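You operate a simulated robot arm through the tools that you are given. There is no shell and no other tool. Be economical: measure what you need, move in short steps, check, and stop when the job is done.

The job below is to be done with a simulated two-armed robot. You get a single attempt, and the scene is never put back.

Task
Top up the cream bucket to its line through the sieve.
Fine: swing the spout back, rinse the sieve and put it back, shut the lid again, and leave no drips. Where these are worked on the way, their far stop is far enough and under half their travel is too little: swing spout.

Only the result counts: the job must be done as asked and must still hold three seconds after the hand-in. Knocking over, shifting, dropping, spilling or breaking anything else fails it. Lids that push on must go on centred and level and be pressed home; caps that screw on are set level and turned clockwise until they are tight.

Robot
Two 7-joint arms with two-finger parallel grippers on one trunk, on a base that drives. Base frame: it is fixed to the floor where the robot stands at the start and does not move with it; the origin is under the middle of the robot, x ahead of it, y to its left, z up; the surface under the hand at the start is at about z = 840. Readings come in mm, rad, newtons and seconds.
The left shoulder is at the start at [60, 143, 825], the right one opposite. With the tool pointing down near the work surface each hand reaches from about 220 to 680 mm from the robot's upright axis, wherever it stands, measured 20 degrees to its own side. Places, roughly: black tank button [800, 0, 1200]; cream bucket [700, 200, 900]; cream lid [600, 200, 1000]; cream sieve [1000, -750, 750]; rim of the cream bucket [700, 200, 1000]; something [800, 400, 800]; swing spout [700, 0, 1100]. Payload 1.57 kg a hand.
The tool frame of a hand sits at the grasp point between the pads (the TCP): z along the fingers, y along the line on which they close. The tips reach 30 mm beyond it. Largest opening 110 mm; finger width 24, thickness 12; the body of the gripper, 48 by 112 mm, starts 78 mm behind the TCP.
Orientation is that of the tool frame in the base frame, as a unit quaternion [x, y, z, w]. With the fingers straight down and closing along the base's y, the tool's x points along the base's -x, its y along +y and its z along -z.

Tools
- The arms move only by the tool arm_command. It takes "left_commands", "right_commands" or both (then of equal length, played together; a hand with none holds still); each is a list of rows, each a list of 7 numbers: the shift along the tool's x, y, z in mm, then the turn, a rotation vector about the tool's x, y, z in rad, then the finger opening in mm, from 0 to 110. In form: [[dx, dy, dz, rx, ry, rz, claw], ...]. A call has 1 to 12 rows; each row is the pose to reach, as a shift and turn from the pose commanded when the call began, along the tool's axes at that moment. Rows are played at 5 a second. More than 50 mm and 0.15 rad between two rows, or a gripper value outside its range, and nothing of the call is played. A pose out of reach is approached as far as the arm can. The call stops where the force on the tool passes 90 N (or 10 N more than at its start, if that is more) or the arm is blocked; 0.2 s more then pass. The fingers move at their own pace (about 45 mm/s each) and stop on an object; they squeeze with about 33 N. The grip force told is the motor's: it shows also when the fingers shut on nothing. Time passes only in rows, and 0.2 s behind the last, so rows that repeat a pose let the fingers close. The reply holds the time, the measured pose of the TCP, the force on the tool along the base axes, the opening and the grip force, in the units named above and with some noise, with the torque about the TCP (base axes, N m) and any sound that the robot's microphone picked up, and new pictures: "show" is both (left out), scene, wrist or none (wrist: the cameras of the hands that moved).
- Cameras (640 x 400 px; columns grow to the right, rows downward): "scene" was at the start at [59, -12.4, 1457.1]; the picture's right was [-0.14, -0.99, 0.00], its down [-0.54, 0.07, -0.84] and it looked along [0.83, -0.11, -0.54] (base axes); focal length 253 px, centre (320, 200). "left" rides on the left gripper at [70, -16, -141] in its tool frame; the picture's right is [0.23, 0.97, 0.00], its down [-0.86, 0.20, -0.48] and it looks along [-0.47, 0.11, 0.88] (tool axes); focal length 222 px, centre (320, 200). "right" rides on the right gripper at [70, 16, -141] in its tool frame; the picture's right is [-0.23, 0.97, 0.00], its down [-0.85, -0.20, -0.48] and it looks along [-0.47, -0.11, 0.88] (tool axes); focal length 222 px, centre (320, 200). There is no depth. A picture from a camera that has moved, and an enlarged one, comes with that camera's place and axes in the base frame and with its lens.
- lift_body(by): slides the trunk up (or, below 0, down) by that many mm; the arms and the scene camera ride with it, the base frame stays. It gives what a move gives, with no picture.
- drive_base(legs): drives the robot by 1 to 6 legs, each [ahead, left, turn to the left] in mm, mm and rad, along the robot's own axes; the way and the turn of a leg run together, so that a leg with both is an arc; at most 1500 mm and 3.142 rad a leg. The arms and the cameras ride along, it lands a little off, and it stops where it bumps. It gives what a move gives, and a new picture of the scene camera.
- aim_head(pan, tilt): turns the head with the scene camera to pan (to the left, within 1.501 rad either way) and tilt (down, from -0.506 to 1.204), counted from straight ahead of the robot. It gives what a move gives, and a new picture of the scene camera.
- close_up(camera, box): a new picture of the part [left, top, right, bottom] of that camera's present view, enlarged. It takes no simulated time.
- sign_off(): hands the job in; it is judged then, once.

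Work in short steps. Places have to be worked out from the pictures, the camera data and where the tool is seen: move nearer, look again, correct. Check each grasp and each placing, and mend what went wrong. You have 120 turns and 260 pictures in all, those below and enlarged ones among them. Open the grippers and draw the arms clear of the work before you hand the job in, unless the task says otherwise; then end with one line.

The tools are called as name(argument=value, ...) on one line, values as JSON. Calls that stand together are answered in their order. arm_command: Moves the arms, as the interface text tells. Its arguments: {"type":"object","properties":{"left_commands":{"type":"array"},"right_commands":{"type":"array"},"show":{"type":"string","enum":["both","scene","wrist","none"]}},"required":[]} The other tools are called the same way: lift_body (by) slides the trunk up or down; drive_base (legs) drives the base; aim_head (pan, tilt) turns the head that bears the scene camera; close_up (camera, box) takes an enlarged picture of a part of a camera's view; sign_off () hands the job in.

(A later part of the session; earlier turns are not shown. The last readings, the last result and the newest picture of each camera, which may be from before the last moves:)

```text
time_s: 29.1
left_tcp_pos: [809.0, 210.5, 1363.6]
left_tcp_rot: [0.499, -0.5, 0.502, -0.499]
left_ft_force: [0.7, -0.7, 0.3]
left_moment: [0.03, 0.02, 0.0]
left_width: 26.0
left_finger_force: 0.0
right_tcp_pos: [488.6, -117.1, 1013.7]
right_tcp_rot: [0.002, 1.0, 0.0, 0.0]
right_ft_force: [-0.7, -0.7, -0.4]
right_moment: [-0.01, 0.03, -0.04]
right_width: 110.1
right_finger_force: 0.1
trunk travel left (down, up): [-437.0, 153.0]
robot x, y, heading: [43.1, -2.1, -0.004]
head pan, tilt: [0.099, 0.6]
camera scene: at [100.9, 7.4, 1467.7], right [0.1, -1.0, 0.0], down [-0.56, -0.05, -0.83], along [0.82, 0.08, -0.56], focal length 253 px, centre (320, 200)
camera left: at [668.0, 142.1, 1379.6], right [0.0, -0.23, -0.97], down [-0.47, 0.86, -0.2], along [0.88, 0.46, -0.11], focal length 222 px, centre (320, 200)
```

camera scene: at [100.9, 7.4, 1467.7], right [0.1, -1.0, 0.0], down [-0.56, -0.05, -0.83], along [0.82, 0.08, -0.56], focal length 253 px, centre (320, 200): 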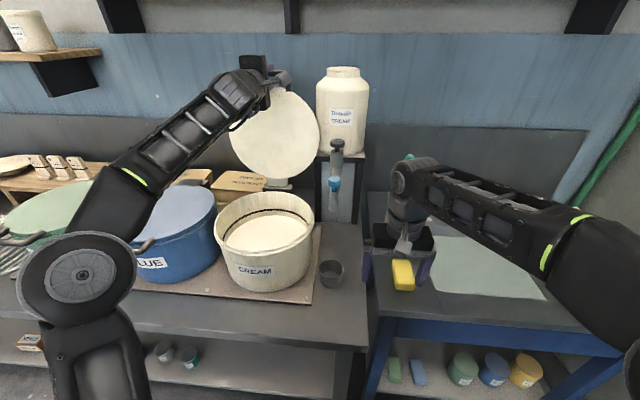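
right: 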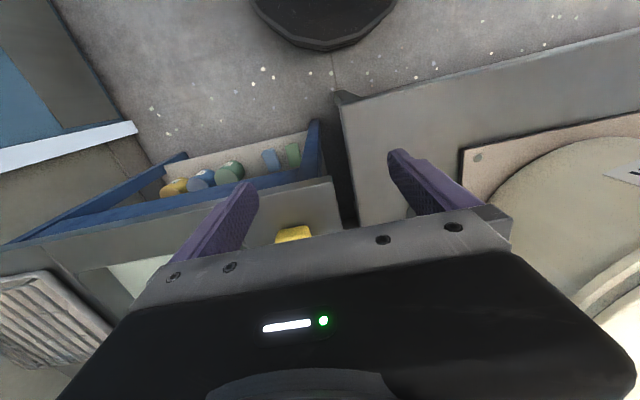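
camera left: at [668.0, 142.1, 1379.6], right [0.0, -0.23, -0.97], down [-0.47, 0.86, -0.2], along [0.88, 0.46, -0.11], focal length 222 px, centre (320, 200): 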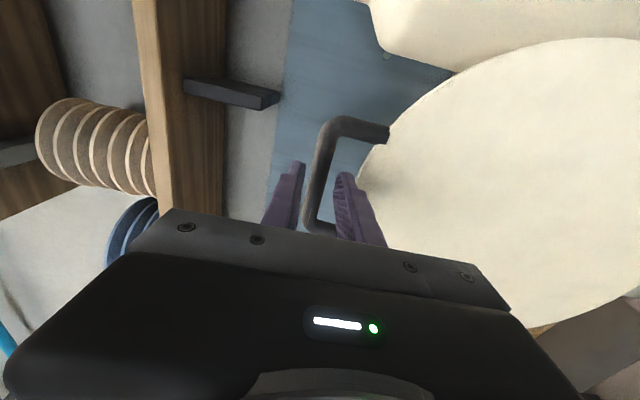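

The bar now slides freely in the cage and the lid holds. I withdraw a bit more.

arm_command(left_commands=[[0, 0, -15, 0, 0, 0, 26], [0, 0, -30, 0, 0, 0, 26], [0, 0, -45, 0, 0, 0, 26], [0, 0, -60, 0, 0, 0, 26], [0, 0, -60, 0, 0, 0, 26]], show="both")

```text
time_s: 30.3
left_tcp_pos: [748.7, 213.8, 1366.0]
left_tcp_rot: [-0.499, 0.501, -0.501, 0.499]
left_ft_force: [-0.5, 0.2, -0.2]
left_moment: [-0.03, -0.02, -0.02]
left_width: 25.9
left_finger_force: 0.0
right_tcp_pos: [489.5, -117.0, 1012.5]
right_tcp_rot: [0.001, 1.0, 0.0, 0.001]
right_ft_force: [-0.2, -0.4, 0.0]
right_moment: [0.03, -0.01, -0.02]
right_width: 109.9
right_finger_force: 0.1
trunk travel left (down, up): [-437.0, 153.0]
robot x, y, heading: [44.2, -4.6, -0.003]
head pan, tilt: [0.099, 0.6]
camera scene: at [101.5, 7.5, 1467.7], right [0.1, -1.0, 0.0], down [-0.56, -0.05, -0.82], along [0.82, 0.08, -0.57], focal length 253 px, centre (320, 200)
camera left: at [608.0, 144.6, 1381.8], right [0.0, -0.23, -0.97], down [-0.48, 0.86, -0.2], along [0.88, 0.46, -0.11], focal length 222 px, centre (320, 200)
```

scene: 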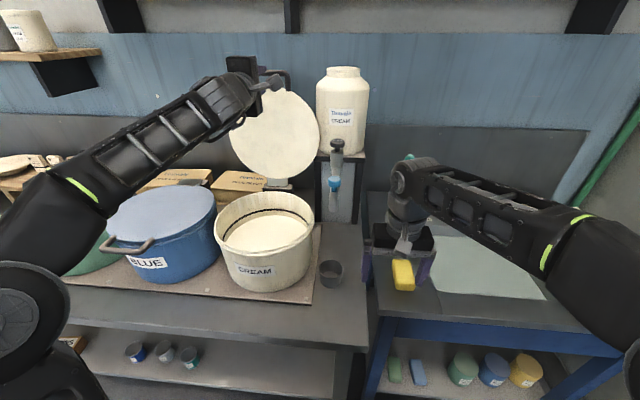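
left: 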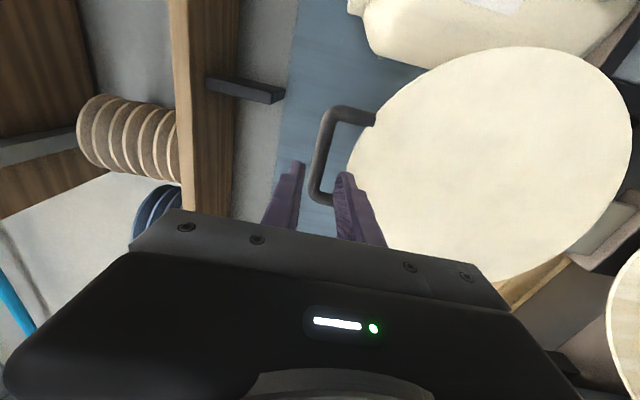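

The lid stays up by itself (bar at x≈850, past upright). I back away, then tuck the left arm and go to look at the sieve.

drive_base(legs=[[-350, 0, 0]])

arm_command(left_commands=[[0, 30, -30, 0, 0, 0, 26], [0, 60, -60, 0, 0, 0, 26], [0, 90, -90, 0, 0, 0, 26], [0, 120, -120, 0, 0, 0, 26], [0, 150, -140, 0, 0, 0, 26], [0, 180, -160, 0, 0, 0, 26], [0, 210, -170, 0, 0, 0, 26], [0, 240, -180, 0, 0, 0, 26]], show="none")

drive_base(legs=[[0, -520, 0], [250, 0, 0]])

aim_head(pan=-0.25, tilt=0.6)

```text
time_s: 32.5
left_tcp_pos: [405.3, 220.6, 1367.0]
left_tcp_rot: [-0.501, 0.499, -0.499, 0.502]
left_ft_force: [-1.1, 0.5, 0.7]
left_moment: [-0.04, -0.01, -0.01]
left_width: 26.1
left_finger_force: 0.1
right_tcp_pos: [150.0, -113.6, 1013.3]
right_tcp_rot: [-0.003, 1.0, 0.0, 0.002]
right_ft_force: [0.2, 0.2, -0.3]
right_moment: [0.0, -0.03, 0.01]
right_width: 109.7
right_finger_force: 0.0
trunk travel left (down, up): [-437.0, 153.0]
robot x, y, heading: [-297.2, -2.7, 0.003]
head pan, tilt: [0.099, 0.6]
camera scene: at [-240.0, 7.8, 1467.8], right [0.11, -0.99, 0.0], down [-0.56, -0.06, -0.83], along [0.82, 0.09, -0.56], focal length 253 px, centre (320, 200)
```

scene: 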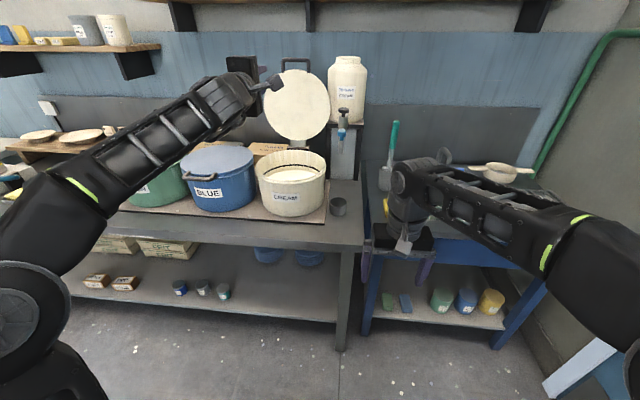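

```text
time_s: 34.3
left_tcp_pos: [226.7, 219.7, 1129.6]
left_tcp_rot: [-0.501, 0.498, -0.499, 0.502]
left_ft_force: [-0.3, -0.2, 0.6]
left_moment: [0.01, -0.02, 0.0]
left_width: 26.0
left_finger_force: 0.0
right_tcp_pos: [148.9, -114.9, 1012.6]
right_tcp_rot: [-0.004, 1.0, 0.001, 0.001]
right_ft_force: [0.3, 0.1, 0.6]
right_moment: [0.01, -0.01, 0.02]
right_width: 110.3
right_finger_force: 0.0
trunk travel left (down, up): [-437.0, 153.0]
robot x, y, heading: [-298.3, -2.1, 0.005]
head pan, tilt: [0.099, 0.6]
```

```text
time_s: 38.8
left_tcp_pos: [482.3, -310.5, 1127.5]
left_tcp_rot: [-0.503, 0.497, -0.496, 0.504]
left_ft_force: [0.7, -0.4, -0.1]
left_moment: [0.03, -0.04, 0.0]
left_width: 26.0
left_finger_force: 0.0
right_tcp_pos: [407.7, -644.8, 1013.3]
right_tcp_rot: [-0.005, 1.0, 0.0, 0.0]
right_ft_force: [0.6, 0.3, -0.2]
right_moment: [-0.01, 0.01, 0.02]
right_width: 110.3
right_finger_force: 0.1
trunk travel left (down, up): [-437.0, 153.0]
robot x, y, heading: [-40.3, -532.9, 0.016]
head pan, tilt: [0.099, 0.6]
camera scene: at [18.6, -524.8, 1467.7], right [0.11, -0.99, 0.0], down [-0.56, -0.06, -0.82], along [0.82, 0.09, -0.57], focal length 253 px, centre (320, 200)
```

scene: 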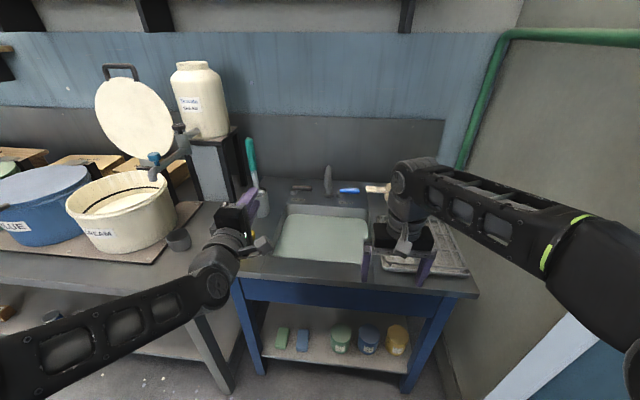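

```text
time_s: 39.7
left_tcp_pos: [482.6, -310.6, 1128.5]
left_tcp_rot: [-0.503, 0.497, -0.496, 0.504]
left_ft_force: [0.6, 0.5, 0.1]
left_moment: [0.01, -0.01, -0.04]
left_width: 25.9
left_finger_force: 0.1
right_tcp_pos: [407.4, -643.9, 1013.1]
right_tcp_rot: [-0.006, 1.0, 0.0, 0.0]
right_ft_force: [0.3, -0.3, -0.3]
right_moment: [-0.02, 0.0, -0.02]
right_width: 109.8
right_finger_force: 0.0
trunk travel left (down, up): [-437.0, 153.0]
robot x, y, heading: [-37.9, -530.1, 0.012]
head pan, tilt: [-0.25, 0.6]
camera scene: at [15.6, -555.4, 1467.7], right [-0.23, -0.97, 0.0], down [-0.55, 0.13, -0.83], along [0.8, -0.19, -0.56], focal length 253 px, centre (320, 200)
```

scene: 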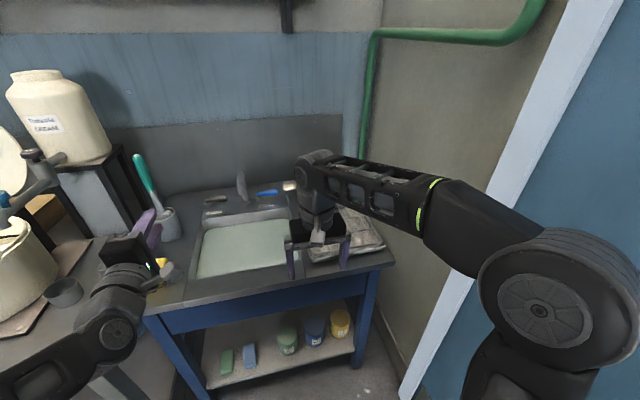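

The sieve hides behind my right elbow. I move the right hand toward the left and back, and look again.

arm_command(right_commands=[[0, 45, 0, 0, 0, 0, 110], [0, 90, 0, 0, 0, 0, 110], [0, 135, 0, 0, 0, 0, 110], [0, 180, 0, 0, 0, 0, 110], [0, 220, 0, 0, 0, 0, 110]], show="none")

drive_base(legs=[[0, -100, 0]])

close_up(camera="scene", box=[140, 120, 460, 320])

```text
time_s: 40.9
left_tcp_pos: [482.8, -311.3, 1129.2]
left_tcp_rot: [-0.502, 0.497, -0.497, 0.503]
left_ft_force: [-0.3, 0.5, -1.1]
left_moment: [0.01, -0.02, 0.0]
left_width: 25.9
left_finger_force: 0.1
right_tcp_pos: [400.8, -463.9, 1011.8]
right_tcp_rot: [-0.006, 1.0, 0.002, 0.001]
right_ft_force: [-0.9, -0.5, 0.3]
right_moment: [0.01, 0.02, 0.05]
right_width: 109.6
right_finger_force: 0.0
right hand out of reach, approached as far as the arm can: row 5
trunk travel left (down, up): [-437.0, 153.0]
robot x, y, heading: [-38.6, -536.3, 0.014]
head pan, tilt: [-0.25, 0.6]
```

```text
time_s: 42.0
left_tcp_pos: [483.9, -412.8, 1130.3]
left_tcp_rot: [-0.502, 0.497, -0.497, 0.504]
left_ft_force: [0.6, -0.4, -0.9]
left_moment: [-0.01, -0.01, 0.05]
left_width: 26.1
left_finger_force: 0.1
right_tcp_pos: [402.2, -565.2, 1011.7]
right_tcp_rot: [-0.005, 1.0, 0.002, 0.002]
right_ft_force: [0.0, -0.7, 0.2]
right_moment: [0.07, 0.06, 0.0]
right_width: 110.0
right_finger_force: 0.0
trunk travel left (down, up): [-437.0, 153.0]
robot x, y, heading: [-40.2, -636.0, 0.012]
head pan, tilt: [-0.25, 0.6]
camera scene: at [16.7, -657.0, 1467.7], right [-0.24, -0.97, 0.0], down [-0.55, 0.13, -0.82], along [0.8, -0.19, -0.57], focal length 253 px, centre (320, 200)
```

scene: 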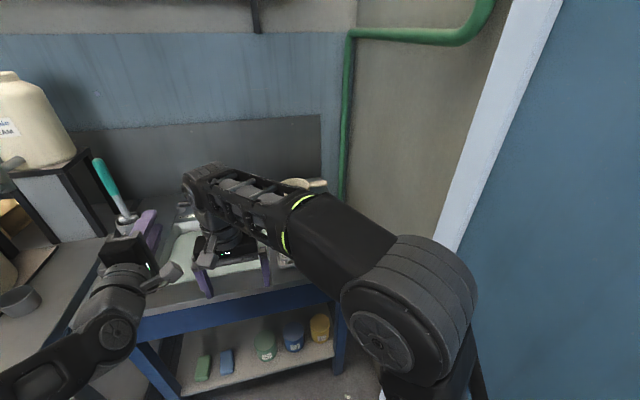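

```text
2.00 times, centred on (300, 220) of scene
camera zoom: at [16.7, -657.0, 1467.7], right [-0.24, -0.97, 0.0], down [-0.55, 0.13, -0.82], along [0.8, -0.19, -0.57], focal length 507 px, centre (360, 160)
```

zoom: 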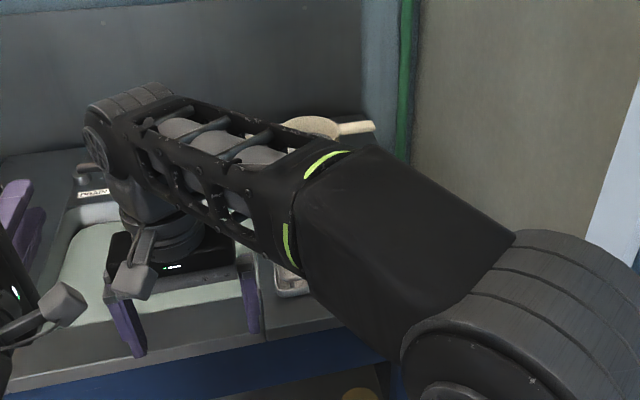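

I pitch the right hand forward instead, which lowers that elbow out of the view.

arm_command(right_commands=[[0, -30, -10, 0, -0.145, 0, 110], [0, -60, -20, 0, -0.29, 0, 110], [0, -90, -30, 0, -0.435, 0, 110], [0, -110, -30, 0, -0.58, 0, 110], [0, -110, -30, 0, -0.725, 0, 110], [0, -110, -30, 0, -0.87, 0, 110], [0, -110, -30, 0, -1.015, 0, 110], [0, -110, -30, 0, -1.16, 0, 110], [0, -110, -30, 0, -1.305, 0, 110], [0, -110, -30, 0, -1.45, 0, 110]], show="scene")

close_up(camera="scene", box=[140, 130, 380, 280])

close_up(camera="right", box=[0, 0, 640, 400])

```text
time_s: 44.2
left_tcp_pos: [484.3, -409.8, 1129.1]
left_tcp_rot: [0.504, -0.497, 0.497, -0.503]
left_ft_force: [-0.8, 0.6, 0.0]
left_moment: [-0.06, 0.01, -0.01]
left_width: 26.3
left_finger_force: 0.0
right_tcp_pos: [422.3, -651.7, 1052.7]
right_tcp_rot: [-0.004, 0.746, 0.006, 0.666]
right_ft_force: [0.2, 0.3, -0.4]
right_moment: [0.01, 0.01, 0.03]
right_width: 110.0
right_finger_force: 0.1
right hand out of reach, approached as far as the arm can: row 9, 10
trunk travel left (down, up): [-437.0, 153.0]
robot x, y, heading: [-36.0, -631.5, 0.008]
head pan, tilt: [-0.25, 0.6]
camera scene: at [17.1, -655.0, 1467.7], right [-0.24, -0.97, 0.0], down [-0.55, 0.13, -0.82], along [0.8, -0.2, -0.57], focal length 253 px, centre (320, 200)
```

scene: 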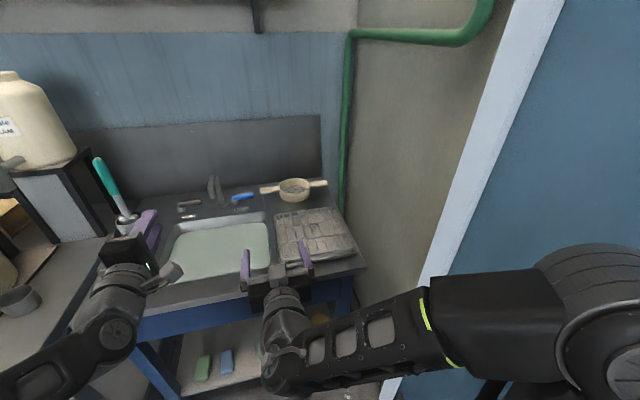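

```text
2.67 times, centred on (260, 205) of scene
camera zoom: at [17.1, -655.0, 1467.7], right [-0.24, -0.97, 0.0], down [-0.55, 0.13, -0.82], along [0.8, -0.2, -0.57], focal length 676 px, centre (480, 187)
```

zoom: 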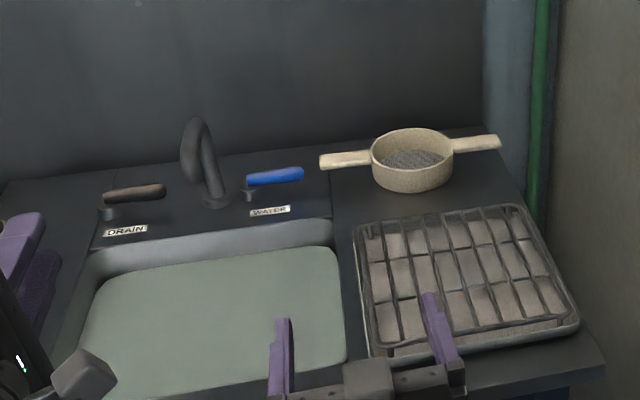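

```text
1.00 times, centred on (320, 200) of right (not enlarged: the box is as wide or as high as the picture)
camera zoom: at [274.2, -636.0, 1000.0], right [0.02, 0.97, 0.23], down [-0.37, -0.21, 0.9], along [0.93, -0.1, 0.36], focal length 222 px, centre (320, 200)
```

zoom: 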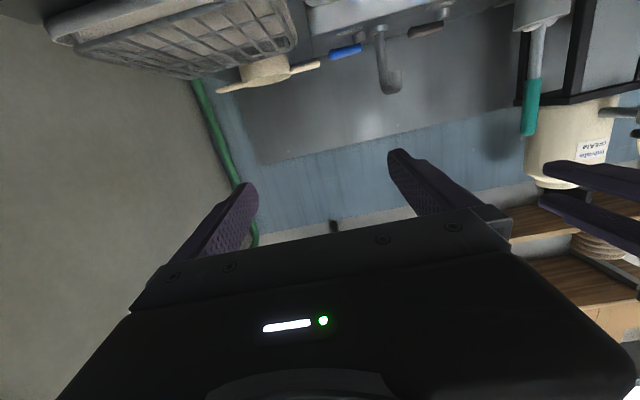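

I can now see sieve, faucet and levers well: sieve handle ends at about (1000,-630,865) and (980,-926,868). I set the right hand tool-down again and turn the base left so the right shoulder reaches farther.

arm_command(right_commands=[[0, 0, 0, 0, 0.145, 0, 110], [0, 0, 0, 0, 0.29, 0, 110], [0, 0, 0, 0, 0.435, 0, 110], [0, 0, 0, 0, 0.58, 0, 110], [0, 0, 0, 0, 0.725, 0, 110], [0, 0, 0, 0, 0.87, 0, 110], [0, 0, 0, 0, 1.015, 0, 110], [0, 0, 0, 0, 1.16, 0, 110], [0, 0, 0, 0, 1.305, 0, 110], [0, 0, 0, 0, 1.45, 0, 110]], show="none")

lift_body(by=140)

drive_base(legs=[[0, 0, 0.8]])

```text
time_s: 46.4
left_tcp_pos: [484.6, -412.1, 1128.1]
left_tcp_rot: [-0.503, 0.498, -0.497, 0.503]
left_ft_force: [0.4, -0.9, 0.5]
left_moment: [0.01, 0.01, 0.01]
left_width: 25.7
left_finger_force: 0.0
right_tcp_pos: [433.2, -672.2, 1028.4]
right_tcp_rot: [-0.008, 1.0, 0.0, 0.018]
right_ft_force: [0.6, -1.4, -0.2]
right_moment: [0.05, 0.05, 0.01]
right_width: 110.0
right_finger_force: 0.1
right hand out of reach, approached as far as the arm can: row 10
trunk travel left (down, up): [-437.0, 153.0]
robot x, y, heading: [-40.1, -631.9, 0.011]
head pan, tilt: [-0.25, 0.6]
```

```text
time_s: 48.1
left_tcp_pos: [483.7, -411.4, 1269.4]
left_tcp_rot: [-0.503, 0.497, -0.496, 0.504]
left_ft_force: [-0.8, 0.3, 0.0]
left_moment: [-0.01, 0.0, -0.03]
left_width: 26.0
left_finger_force: 0.0
right_tcp_pos: [433.3, -672.9, 1167.1]
right_tcp_rot: [-0.006, 1.0, -0.002, 0.018]
right_ft_force: [-0.9, 0.4, -0.5]
right_moment: [0.0, 0.01, 0.0]
right_width: 110.1
right_finger_force: 0.0
trunk travel left (down, up): [-577.0, 13.0]
robot x, y, heading: [-40.2, -635.3, 0.012]
head pan, tilt: [-0.25, 0.6]
```

```text
time_s: 50.6
left_tcp_pos: [162.8, -101.7, 1268.7]
left_tcp_rot: [0.658, -0.26, 0.26, -0.657]
left_ft_force: [0.1, -0.1, 0.3]
left_moment: [0.0, 0.0, -0.02]
left_width: 26.0
left_finger_force: 0.0
right_tcp_pos: [314.6, -319.4, 1167.2]
right_tcp_rot: [-0.399, 0.917, 0.006, 0.017]
right_ft_force: [1.1, 0.2, -0.1]
right_moment: [-0.03, -0.02, -0.01]
right_width: 109.9
right_finger_force: 0.1
trunk travel left (down, up): [-577.0, 13.0]
robot x, y, heading: [-39.4, -637.6, 0.819]
head pan, tilt: [-0.25, 0.6]
camera scene: at [14.6, -608.4, 1607.7], right [0.54, -0.84, 0.0], down [-0.48, -0.3, -0.83], along [0.7, 0.44, -0.56], focal length 253 px, centre (320, 200)
```

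scene: 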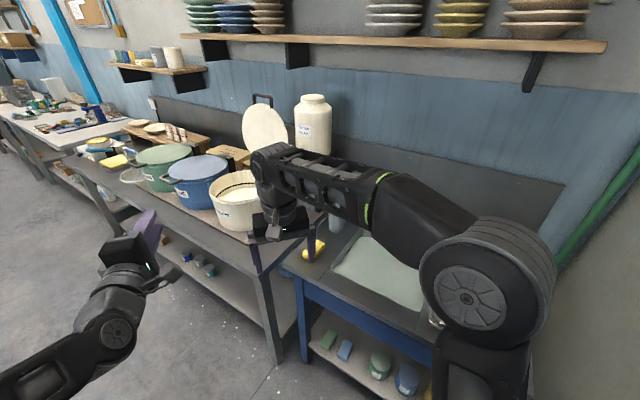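

Drive closer diagonally, then yaw the right hand so it closes across the handle.

drive_base(legs=[[165, -76, 0]])

arm_command(right_commands=[[0, 0, 0, 0, 0, -0.14, 110], [0, 0, 0, 0, 0, -0.28, 110], [0, 0, 0, 0, 0, -0.42, 110], [0, 0, 0, 0, 0, -0.56, 110], [0, 0, 0, 0, 0, -0.68, 110]], show="none")

```text
time_s: 52.1
left_tcp_pos: [327.8, -35.6, 1268.0]
left_tcp_rot: [-0.657, 0.26, -0.258, 0.658]
left_ft_force: [1.4, -0.4, 0.5]
left_moment: [0.01, 0.0, -0.01]
left_width: 25.9
left_finger_force: 0.1
right_tcp_pos: [482.1, -255.8, 1167.6]
right_tcp_rot: [-0.399, 0.917, 0.007, 0.017]
right_ft_force: [0.4, -0.2, 0.3]
right_moment: [0.02, 0.0, 0.01]
right_width: 109.8
right_finger_force: 0.0
trunk travel left (down, up): [-577.0, 13.0]
robot x, y, heading: [127.2, -566.9, 0.819]
head pan, tilt: [-0.25, 0.6]
camera scene: at [182.1, -542.4, 1607.7], right [0.54, -0.84, 0.0], down [-0.48, -0.3, -0.82], along [0.69, 0.44, -0.57], focal length 253 px, centre (320, 200)
```

scene: 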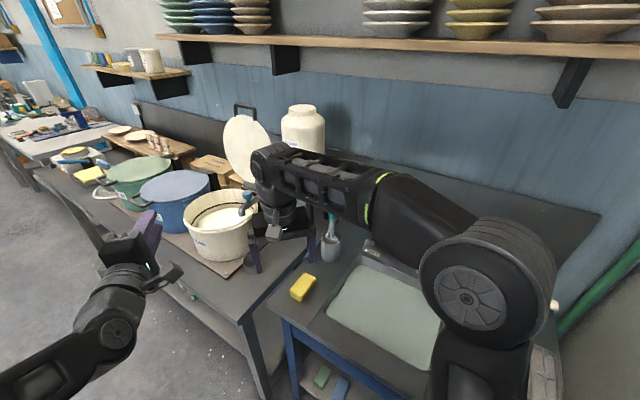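

```text
time_s: 53.3
left_tcp_pos: [327.6, -35.5, 1268.9]
left_tcp_rot: [0.658, -0.26, 0.259, -0.657]
left_ft_force: [-0.3, -0.7, 0.2]
left_moment: [-0.02, 0.05, -0.02]
left_width: 25.7
left_finger_force: 0.0
right_tcp_pos: [480.0, -255.6, 1167.5]
right_tcp_rot: [-0.683, 0.731, 0.0, 0.018]
right_ft_force: [-0.4, -0.1, 0.2]
right_moment: [0.0, -0.04, -0.04]
right_width: 110.1
right_finger_force: 0.0
trunk travel left (down, up): [-577.0, 13.0]
robot x, y, heading: [128.1, -563.7, 0.818]
head pan, tilt: [-0.25, 0.6]
```

Now the right hand goes high over toward the sieve, in two parts.

arm_command(right_commands=[[38.7, -26.7, 0, 0, 0, 0, 110], [77.4, -53.4, 0, 0, 0, 0, 110], [116, -80, 0, 0, 0, 0, 110], [154.8, -106.8, 0, 0, 0, 0, 110], [193.5, -133.5, 0, 0, 0, 0, 110], [232, -160, 0, 0, 0, 0, 110], [271, -187, 0, 0, 0, 0, 110], [309.6, -213.6, 0, 0, 0, 0, 110], [348, -240, 0, 0, 0, 0, 110], [387, -267, 0, 0, 0, 0, 110]], show="wrist")

aim_head(pan=-1.0, tilt=0.7)

```text
time_s: 55.5
left_tcp_pos: [328.0, -36.4, 1269.2]
left_tcp_rot: [-0.658, 0.26, -0.259, 0.658]
left_ft_force: [0.8, 0.7, 0.8]
left_moment: [-0.03, 0.03, -0.02]
left_width: 26.2
left_finger_force: 0.0
right_tcp_pos: [722.6, -661.1, 1163.7]
right_tcp_rot: [-0.682, 0.731, 0.0, 0.018]
right_ft_force: [0.5, -0.3, -0.9]
right_moment: [0.02, 0.04, -0.01]
right_width: 110.0
right_finger_force: 0.1
trunk travel left (down, up): [-577.0, 13.0]
robot x, y, heading: [123.5, -566.4, 0.82]
head pan, tilt: [-0.25, 0.6]
camera right: at [699.2, -732.3, 1302.1], right [-0.96, 0.29, -0.02], down [0.24, 0.83, 0.51], along [0.16, 0.48, -0.86], focal length 222 px, centre (320, 200)
```

right: 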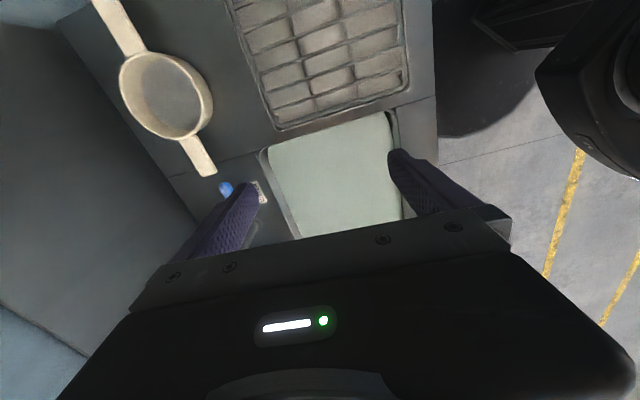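

```text
time_s: 56.6
left_tcp_pos: [327.1, -36.3, 1268.5]
left_tcp_rot: [-0.658, 0.26, -0.259, 0.658]
left_ft_force: [-0.2, -0.3, -0.3]
left_moment: [-0.01, 0.01, -0.01]
left_width: 26.2
left_finger_force: 0.0
right_tcp_pos: [722.6, -659.7, 1162.7]
right_tcp_rot: [-0.682, 0.731, 0.0, 0.019]
right_ft_force: [0.3, -0.6, 0.0]
right_moment: [0.02, 0.03, 0.02]
right_width: 110.2
right_finger_force: 0.0
trunk travel left (down, up): [-577.0, 13.0]
robot x, y, heading: [127.4, -566.5, 0.819]
head pan, tilt: [-1.0, 0.7]
camera scene: at [189.7, -606.0, 1599.1], right [-0.18, -0.98, 0.0], down [-0.63, 0.12, -0.77], along [0.75, -0.14, -0.64], focal length 253 px, centre (320, 200)
```

scene: 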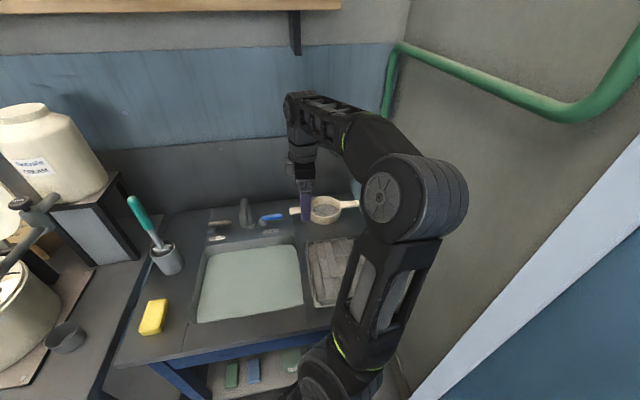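

The handle is confirmed at x≈997, y −629…−697. I move over it at y≈−675 with fingers at 60 mm.

arm_command(right_commands=[[0, -46, 0, 0, 0, 0, 60], [-1, -92, 0, 0, 0, 0, 60], [-2, -138, 0, 0, 0, 0, 60], [-3, -184, 0, 0, 0, 0, 60], [-4, -230, 0, 0, 0, 0, 60], [-4, -275, 0, 0, 0, 0, 60], [-4, -275, 45, 0, 0, 0, 60], [-4, -275, 90, 0, 0, 0, 60], [-4, -275, 135, 0, 0, 0, 60], [-4, -275, 175, 0, 0, 0, 60]], show="both")

```text
time_s: 58.8
left_tcp_pos: [326.2, -36.1, 1269.4]
left_tcp_rot: [-0.657, 0.26, -0.26, 0.658]
left_ft_force: [-0.5, -0.3, 1.2]
left_moment: [-0.03, 0.0, -0.03]
left_width: 26.0
left_finger_force: 0.0
right_tcp_pos: [943.3, -657.1, 999.8]
right_tcp_rot: [-0.681, 0.732, -0.002, 0.023]
right_ft_force: [-0.5, 0.9, 0.5]
right_moment: [0.05, -0.02, -0.02]
right_width: 60.2
right_finger_force: 0.1
right hand out of reach, approached as far as the arm can: row 1, 2, 3, 4, 5, 6, 7, 8, 9, 10
trunk travel left (down, up): [-577.0, 13.0]
robot x, y, heading: [125.8, -561.7, 0.815]
head pan, tilt: [-1.0, 0.7]
camera scene: at [187.5, -607.2, 1599.3], right [-0.18, -0.98, 0.0], down [-0.63, 0.12, -0.77], along [0.75, -0.14, -0.64], focal length 253 px, centre (320, 200)
camera right: at [917.5, -728.6, 1138.4], right [-0.95, 0.3, -0.03], down [0.24, 0.83, 0.51], along [0.17, 0.48, -0.86], focal length 222 px, centre (320, 200)
```

scene: 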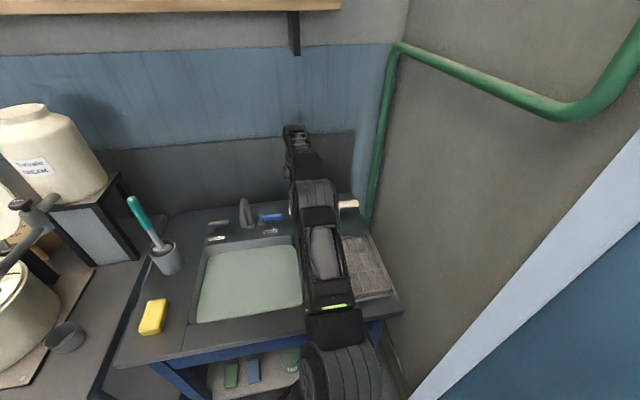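
right: 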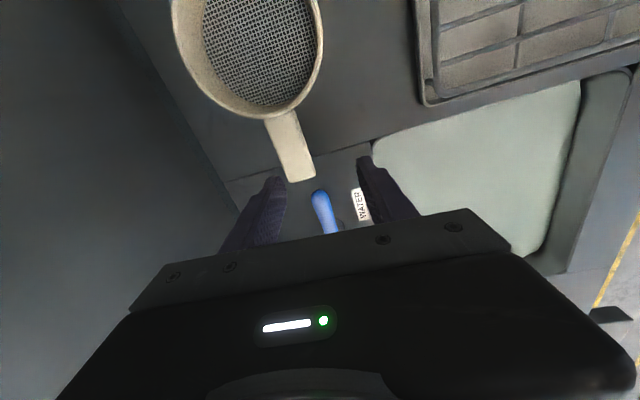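

Arm at its reach limit, 55 mm short. I creep the base 55 mm nearer to the bench.

drive_base(legs=[[38, -41, 0]])

close_up(camera="right", box=[0, 0, 640, 400])

```text
time_s: 59.7
left_tcp_pos: [385.3, -35.9, 1268.0]
left_tcp_rot: [-0.657, 0.26, -0.259, 0.658]
left_ft_force: [0.4, -0.7, -0.2]
left_moment: [0.03, 0.0, 0.04]
left_width: 26.1
left_finger_force: 0.1
right_tcp_pos: [1002.4, -655.3, 996.2]
right_tcp_rot: [-0.683, 0.73, -0.003, 0.021]
right_ft_force: [0.4, -0.9, -0.5]
right_moment: [0.0, 0.02, 0.03]
right_width: 59.9
right_finger_force: 0.0
trunk travel left (down, up): [-577.0, 13.0]
robot x, y, heading: [186.2, -567.7, 0.823]
head pan, tilt: [-1.0, 0.7]
camera scene: at [248.6, -605.4, 1599.0], right [-0.18, -0.98, 0.0], down [-0.63, 0.12, -0.76], along [0.75, -0.14, -0.65], focal length 253 px, centre (320, 200)
```

scene: 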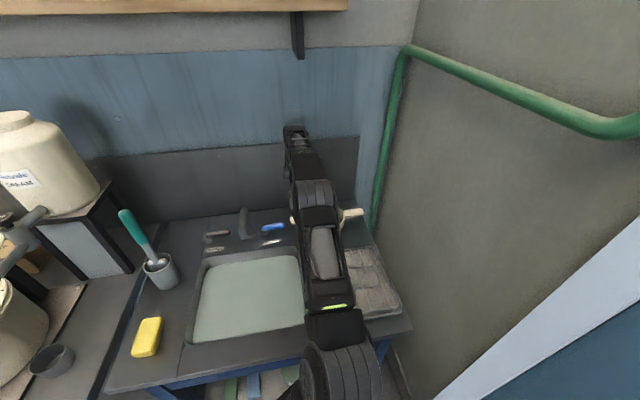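

```text
1.00 times, centred on (320, 200) of right (not enlarged: the box is as wide or as high as the picture)
camera zoom: at [977.2, -725.5, 1135.5], right [-0.96, 0.29, -0.02], down [0.24, 0.83, 0.51], along [0.17, 0.48, -0.86], focal length 222 px, centre (320, 200)
```

zoom: 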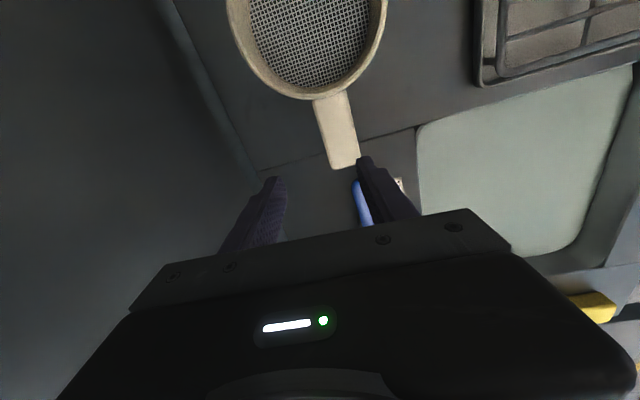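

The handle is at about x=981 from this close view, parallel to the finger line. I correct sideways and descend partly.

arm_command(right_commands=[[14, 22, 0, 0, 0, 0, 70], [14, 22, 30, 0, 0, 0, 70], [14, 22, 60, 0, 0, 0, 70], [14, 22, 60, 0, 0, 0, 70]], show="wrist")

```text
time_s: 60.7
left_tcp_pos: [384.4, -34.0, 1269.7]
left_tcp_rot: [-0.657, 0.26, -0.259, 0.658]
left_ft_force: [-0.1, 1.2, -0.1]
left_moment: [0.04, 0.0, 0.0]
left_width: 26.1
left_finger_force: 0.0
right_tcp_pos: [979.3, -663.1, 938.2]
right_tcp_rot: [-0.682, 0.731, -0.003, 0.021]
right_ft_force: [0.4, 0.0, 0.2]
right_moment: [0.0, -0.02, 0.02]
right_width: 69.9
right_finger_force: 0.1
trunk travel left (down, up): [-577.0, 13.0]
robot x, y, heading: [184.0, -569.4, 0.823]
head pan, tilt: [-1.0, 0.7]
camera right: at [955.0, -734.9, 1076.8], right [-0.96, 0.29, -0.03], down [0.24, 0.83, 0.51], along [0.17, 0.48, -0.86], focal length 222 px, centre (320, 200)
```

right: 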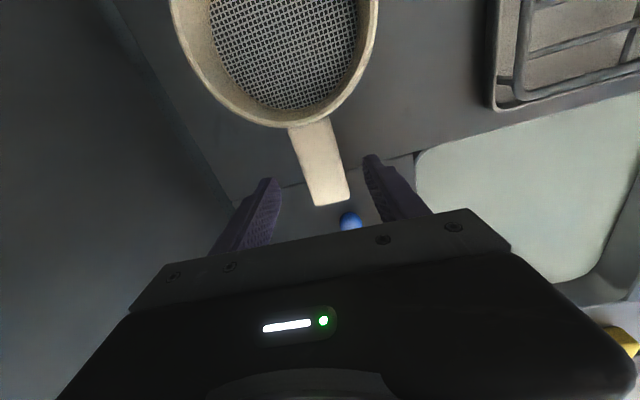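

Centred. Descend to put the tips just below the handle, then close.

arm_command(right_commands=[[5, -2, 30, 0, 0, 0, 70], [5, -2, 58, 0, 0, 0, 70], [5, -2, 58, 0, 0, 0, 10], [5, -2, 58, 0, 0, 0, 10], [5, -2, 58, 0, 0, 0, 10], [5, -2, 58, 0, 0, 0, 10]], show="wrist")

```text
time_s: 62.1
left_tcp_pos: [383.8, -35.2, 1269.0]
left_tcp_rot: [-0.658, 0.26, -0.259, 0.658]
left_ft_force: [-0.5, 0.1, 0.6]
left_moment: [-0.01, 0.01, 0.01]
left_width: 25.9
left_finger_force: 0.2
right_tcp_pos: [983.7, -667.8, 878.3]
right_tcp_rot: [-0.682, 0.731, -0.003, 0.022]
right_ft_force: [0.3, -0.5, -0.6]
right_moment: [0.08, 0.02, 0.04]
right_width: 37.7
right_finger_force: 32.8
trunk travel left (down, up): [-577.0, 13.0]
robot x, y, heading: [181.7, -571.4, 0.818]
head pan, tilt: [-1.0, 0.7]
camera right: at [958.9, -739.4, 1018.0], right [-0.96, 0.29, -0.03], down [0.24, 0.83, 0.51], along [0.17, 0.48, -0.86], focal length 222 px, centre (320, 200)
```

right: 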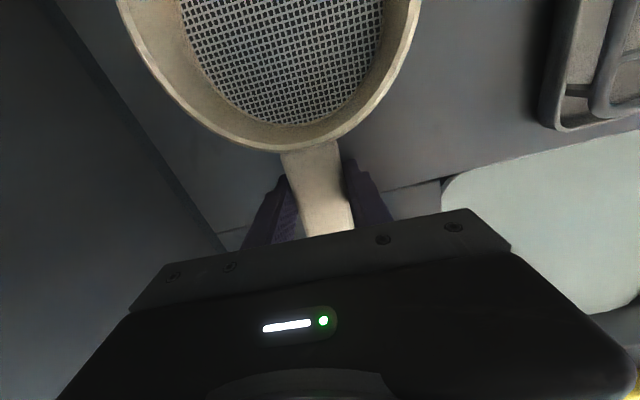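

Gripped the handle (37.7 mm). I note this pose for putting it back, and lift.

arm_command(right_commands=[[0, 0, -25, 0, 0, 0, 10], [0, 0, -60, 0, 0, 0, 10], [0, 0, -100, 0, 0, 0, 10], [0, 0, -140, 0, 0, 0, 10], [0, 20, -170, 0, 0, 0, 10]], show="both")

```text
time_s: 63.3
left_tcp_pos: [382.6, -34.5, 1269.4]
left_tcp_rot: [-0.658, 0.259, -0.259, 0.658]
left_ft_force: [0.1, 1.2, -0.3]
left_moment: [0.02, 0.0, -0.04]
left_width: 25.9
left_finger_force: 0.1
right_tcp_pos: [955.7, -671.8, 1047.6]
right_tcp_rot: [-0.682, 0.731, -0.002, 0.021]
right_ft_force: [0.0, -0.4, -0.5]
right_moment: [0.02, -0.04, -0.02]
right_width: 9.9
right_finger_force: 0.0
trunk travel left (down, up): [-577.0, 13.0]
robot x, y, heading: [184.0, -565.6, 0.817]
head pan, tilt: [-1.0, 0.7]
camera scene: at [244.6, -605.5, 1599.1], right [-0.18, -0.98, 0.0], down [-0.63, 0.12, -0.77], along [0.75, -0.14, -0.64], focal length 253 px, centre (320, 200)
camera right: at [930.9, -742.4, 1186.9], right [-0.96, 0.29, -0.03], down [0.24, 0.83, 0.51], along [0.17, 0.48, -0.86], focal length 222 px, centre (320, 200)
```

scene: 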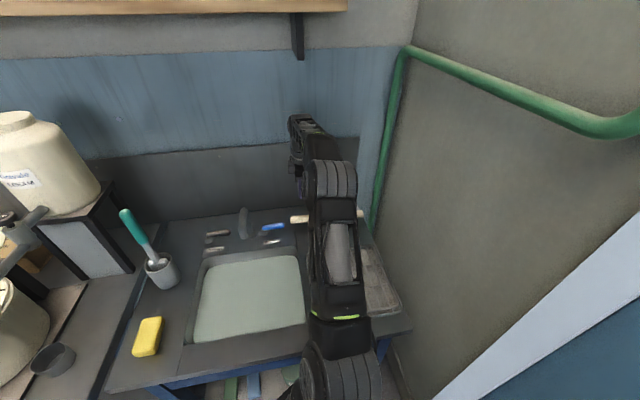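
right: 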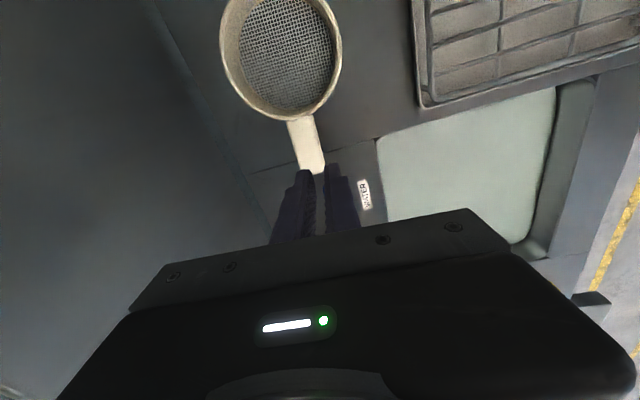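

The grip slipped – the sieve is still in place. I go back down, look, and take the handle deeper and nearer the bowl.

arm_command(right_commands=[[6, 0, 40, 0, 0, 0, 70], [6, -10, 80, 0, 0, 0, 70], [8, -26, 118, 0, 0, 0, 70], [10, -28, 128, 0, 0, 0, 70], [10, -28, 128, 0, 0, 0, 70]], show="wrist")

```text
time_s: 64.5
left_tcp_pos: [384.3, -36.6, 1268.7]
left_tcp_rot: [-0.657, 0.26, -0.259, 0.658]
left_ft_force: [-0.7, 0.5, -0.1]
left_moment: [-0.01, 0.01, -0.01]
left_width: 25.9
left_finger_force: 0.1
right_tcp_pos: [989.2, -680.7, 919.0]
right_tcp_rot: [-0.682, 0.731, -0.003, 0.021]
right_ft_force: [-0.5, 0.1, -0.1]
right_moment: [0.04, 0.0, 0.0]
right_width: 70.2
right_finger_force: 0.1
trunk travel left (down, up): [-577.0, 13.0]
robot x, y, heading: [181.0, -569.3, 0.82]
head pan, tilt: [-1.0, 0.7]
camera right: at [964.8, -752.3, 1058.2], right [-0.96, 0.29, -0.03], down [0.24, 0.83, 0.51], along [0.17, 0.48, -0.86], focal length 222 px, centre (320, 200)
```

right: 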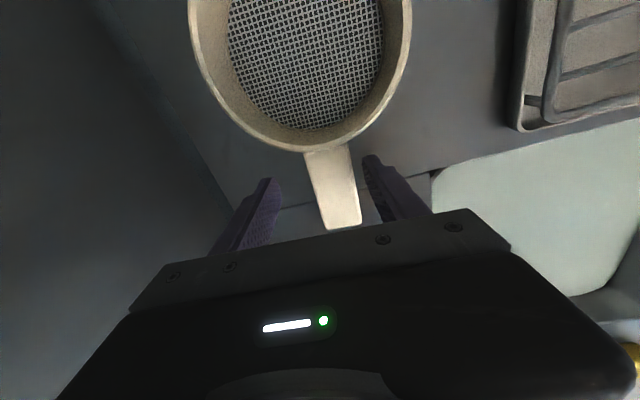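

Shift 7 mm to centre, descend to 870 and close; then a slow small lift test.

arm_command(right_commands=[[2, 7, 25, 0, 0, 0, 70], [2, 7, 49, 0, 0, 0, 70], [2, 7, 49, 0, 0, 0, 0], [2, 7, 49, 0, 0, 0, 0], [2, 7, 49, 0, 0, 0, 0], [2, 7, 49, 0, 0, 0, 0]], show="none")

arm_command(right_commands=[[0, 0, -4, 0, 0, 0, 0], [0, 0, -8, 0, 0, 0, 0], [0, 0, -14, 0, 0, 0, 0], [0, 0, -20, 0, 0, 0, 0]], show="both")

```text
time_s: 65.9
left_tcp_pos: [383.7, -35.8, 1268.7]
left_tcp_rot: [-0.657, 0.261, -0.259, 0.658]
left_ft_force: [0.6, 0.0, 0.3]
left_moment: [0.0, -0.03, -0.02]
left_width: 25.9
left_finger_force: 0.0
right_tcp_pos: [984.1, -680.3, 871.0]
right_tcp_rot: [-0.682, 0.731, -0.003, 0.022]
right_ft_force: [-0.8, -0.5, 0.3]
right_moment: [0.01, 0.05, 0.01]
right_width: 37.4
right_finger_force: 32.1
trunk travel left (down, up): [-577.0, 13.0]
robot x, y, heading: [181.0, -570.1, 0.821]
head pan, tilt: [-1.0, 0.7]
```

```text
time_s: 66.9
left_tcp_pos: [383.3, -36.1, 1268.7]
left_tcp_rot: [-0.657, 0.261, -0.259, 0.658]
left_ft_force: [0.5, -0.3, 0.4]
left_moment: [-0.01, -0.02, 0.01]
left_width: 26.0
left_finger_force: 0.0
right_tcp_pos: [982.0, -680.7, 891.1]
right_tcp_rot: [-0.682, 0.731, -0.001, 0.022]
right_ft_force: [1.0, 0.5, -2.2]
right_moment: [0.18, -0.02, 0.01]
right_width: 37.2
right_finger_force: 32.4
trunk travel left (down, up): [-577.0, 13.0]
robot x, y, heading: [185.7, -572.0, 0.819]
head pan, tilt: [-1.0, 0.7]
camera scene: at [246.3, -605.6, 1599.1], right [-0.18, -0.98, 0.0], down [-0.63, 0.12, -0.76], along [0.75, -0.14, -0.64], focal length 253 px, centre (320, 200)
camera right: at [958.2, -752.3, 1031.1], right [-0.96, 0.29, -0.02], down [0.24, 0.83, 0.51], along [0.17, 0.48, -0.86], focal length 222 px, centre (320, 200)
```

scene: 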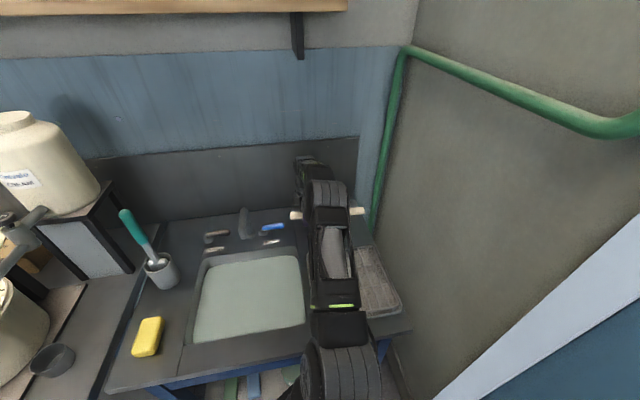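
right: 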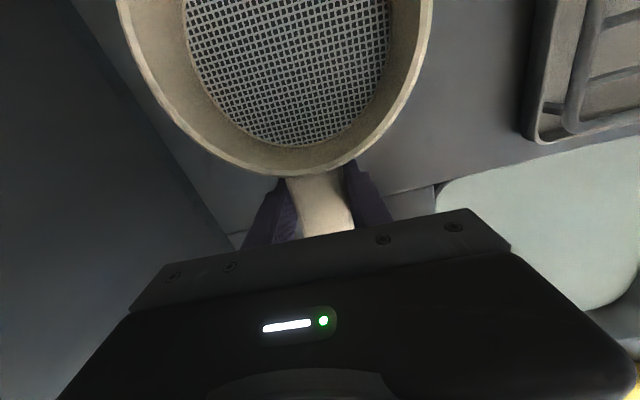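

Held this time (about 2 N load). I lift further slowly while drawing toward the robot.

arm_command(right_commands=[[0, 4, -12, 0, 0, 0, 0], [0, 10, -26, 0, 0, 0, 0], [0, 18, -40, 0, 0, 0, 0], [0, 28, -56, 0, 0, 0, 0], [0, 40, -72, 0, 0, 0, 0], [0, 52, -88, 0, 0, 0, 0], [0, 66, -106, 0, 0, 0, 0], [0, 80, -124, 0, 0, 0, 0], [0, 94, -140, 0, 0, 0, 0], [0, 108, -156, 0, 0, 0, 0]], show="wrist")

```text
time_s: 69.1
left_tcp_pos: [383.0, -35.7, 1267.9]
left_tcp_rot: [-0.658, 0.259, -0.26, 0.658]
left_ft_force: [0.6, -0.5, 0.9]
left_moment: [0.0, -0.03, -0.01]
left_width: 26.1
left_finger_force: 0.1
right_tcp_pos: [868.7, -680.3, 1043.7]
right_tcp_rot: [-0.682, 0.731, -0.003, 0.022]
right_ft_force: [0.5, 0.8, -1.3]
right_moment: [0.14, -0.04, 0.01]
right_width: 37.6
right_finger_force: 32.7
trunk travel left (down, up): [-577.0, 13.0]
robot x, y, heading: [180.2, -566.9, 0.816]
head pan, tilt: [-1.0, 0.7]
camera right: at [843.5, -751.1, 1183.1], right [-0.96, 0.29, -0.03], down [0.24, 0.83, 0.51], along [0.17, 0.48, -0.86], focal length 222 px, centre (320, 200)
```

right: 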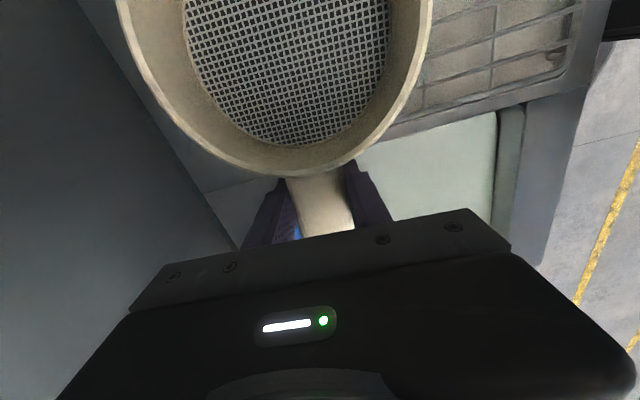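

Sieve is secure. I draw it in high, then back off, drive left, and turn to face the bucket.

arm_command(right_commands=[[0, 30, -12, 0, 0, 0, 0], [0, 60, -25, 0, 0, 0, 0], [0, 90, -38, 0, 0, 0, 0], [0, 120, -50, 0, 0, 0, 0], [0, 150, -62, 0, 0, 0, 0], [0, 180, -75, 0, 0, 0, 0], [0, 210, -88, 0, 0, 0, 0]], show="none")

drive_base(legs=[[-205, 219, 0], [438, 410, 0]])

close_up(camera="right", box=[0, 0, 640, 400])

```text
time_s: 70.7
left_tcp_pos: [382.2, -36.2, 1269.7]
left_tcp_rot: [-0.658, 0.259, -0.259, 0.658]
left_ft_force: [-0.1, 0.1, -0.1]
left_moment: [-0.02, 0.0, -0.01]
left_width: 25.8
left_finger_force: 0.1
right_tcp_pos: [655.4, -666.4, 1125.5]
right_tcp_rot: [-0.682, 0.731, -0.002, 0.021]
right_ft_force: [0.0, -0.9, -1.6]
right_moment: [0.17, -0.01, 0.02]
right_width: 37.5
right_finger_force: 32.6
trunk travel left (down, up): [-577.0, 13.0]
robot x, y, heading: [182.3, -569.1, 0.817]
head pan, tilt: [-1.0, 0.7]
```

```text
time_s: 75.8
left_tcp_pos: [94.2, 566.6, 1269.2]
left_tcp_rot: [-0.656, 0.261, -0.261, 0.658]
left_ft_force: [0.0, 0.7, -0.1]
left_moment: [0.01, -0.01, 0.01]
left_width: 26.3
left_finger_force: 0.0
right_tcp_pos: [363.7, -64.5, 1125.7]
right_tcp_rot: [-0.681, 0.732, -0.002, 0.022]
right_ft_force: [0.2, 0.7, -2.6]
right_moment: [0.14, -0.01, -0.01]
right_width: 37.4
right_finger_force: 33.3
trunk travel left (down, up): [-577.0, 13.0]
robot x, y, heading: [-110.7, 35.0, 0.812]
head pan, tilt: [-1.0, 0.7]
camera scene: at [-46.5, -2.1, 1599.1], right [-0.19, -0.98, 0.0], down [-0.63, 0.12, -0.76], along [0.75, -0.14, -0.64], focal length 253 px, centre (320, 200)
```

scene: 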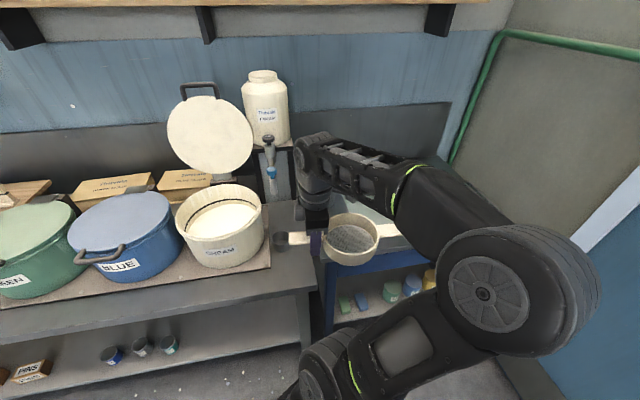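

```text
1.00 times, centred on (320, 200) of right (not enlarged: the box is as wide or as high as the picture)
camera zoom: at [338.3, -136.6, 1264.9], right [-0.95, 0.3, -0.03], down [0.25, 0.83, 0.51], along [0.17, 0.48, -0.86], focal length 222 px, centre (320, 200)
```

zoom: 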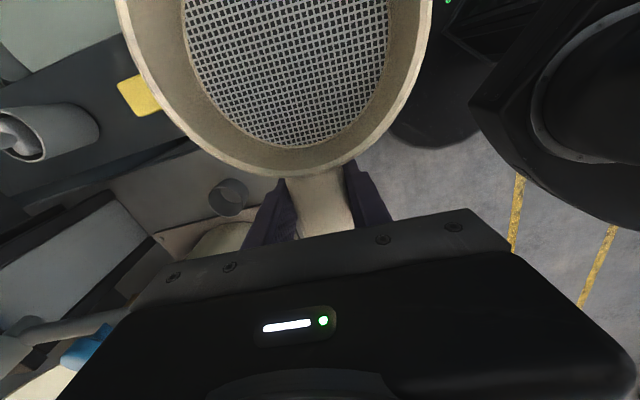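

Turn to face the bench squarely.

drive_base(legs=[[0, 0, -0.812]])

aim_head(pan=0.1, tilt=0.7)

```text
time_s: 78.3
left_tcp_pos: [416.3, 249.5, 1268.9]
left_tcp_rot: [-0.498, 0.502, -0.501, 0.499]
left_ft_force: [-1.1, -0.1, 0.6]
left_moment: [-0.03, -0.01, -0.02]
left_width: 26.0
left_finger_force: 0.0
right_tcp_pos: [140.3, -379.9, 1125.6]
right_tcp_rot: [-0.332, 0.943, -0.011, 0.019]
right_ft_force: [0.1, -0.1, -2.2]
right_moment: [0.11, -0.08, 0.0]
right_width: 37.1
right_finger_force: 32.8
trunk travel left (down, up): [-577.0, 13.0]
robot x, y, heading: [-111.0, 34.2, -0.002]
head pan, tilt: [-1.0, 0.7]
camera scene: at [-93.9, -37.1, 1599.1], right [-0.84, -0.54, 0.0], down [-0.35, 0.54, -0.76], along [0.41, -0.65, -0.64], focal length 253 px, centre (320, 200)
```

scene: 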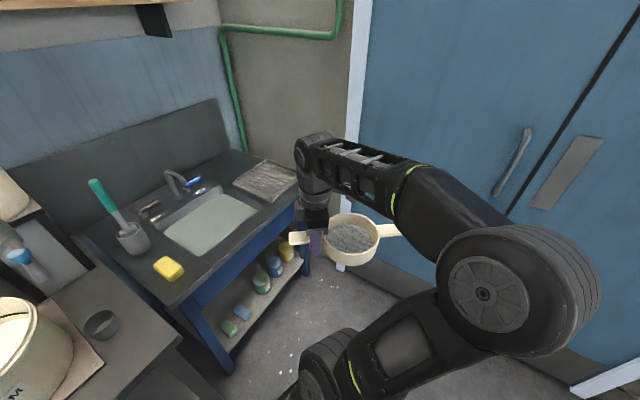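

```text
time_s: 79.7
left_tcp_pos: [416.8, 249.8, 1268.0]
left_tcp_rot: [-0.499, 0.501, -0.501, 0.499]
left_ft_force: [0.8, 0.8, 0.4]
left_moment: [0.0, 0.01, 0.0]
left_width: 25.9
left_finger_force: 0.0
right_tcp_pos: [139.8, -378.8, 1126.2]
right_tcp_rot: [-0.333, 0.943, -0.011, 0.018]
right_ft_force: [0.1, 0.2, -1.5]
right_moment: [0.07, -0.14, 0.0]
right_width: 37.5
right_finger_force: 33.0
trunk travel left (down, up): [-577.0, 13.0]
robot x, y, heading: [-108.1, 36.3, -0.004]
head pan, tilt: [0.099, 0.7]
camera scene: at [-54.9, 42.7, 1599.1], right [0.09, -1.0, 0.0], down [-0.64, -0.06, -0.76], along [0.76, 0.07, -0.64], focal length 253 px, centre (320, 200)
```

scene: 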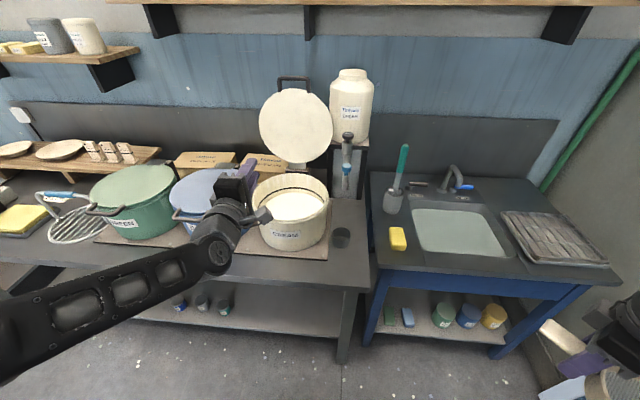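

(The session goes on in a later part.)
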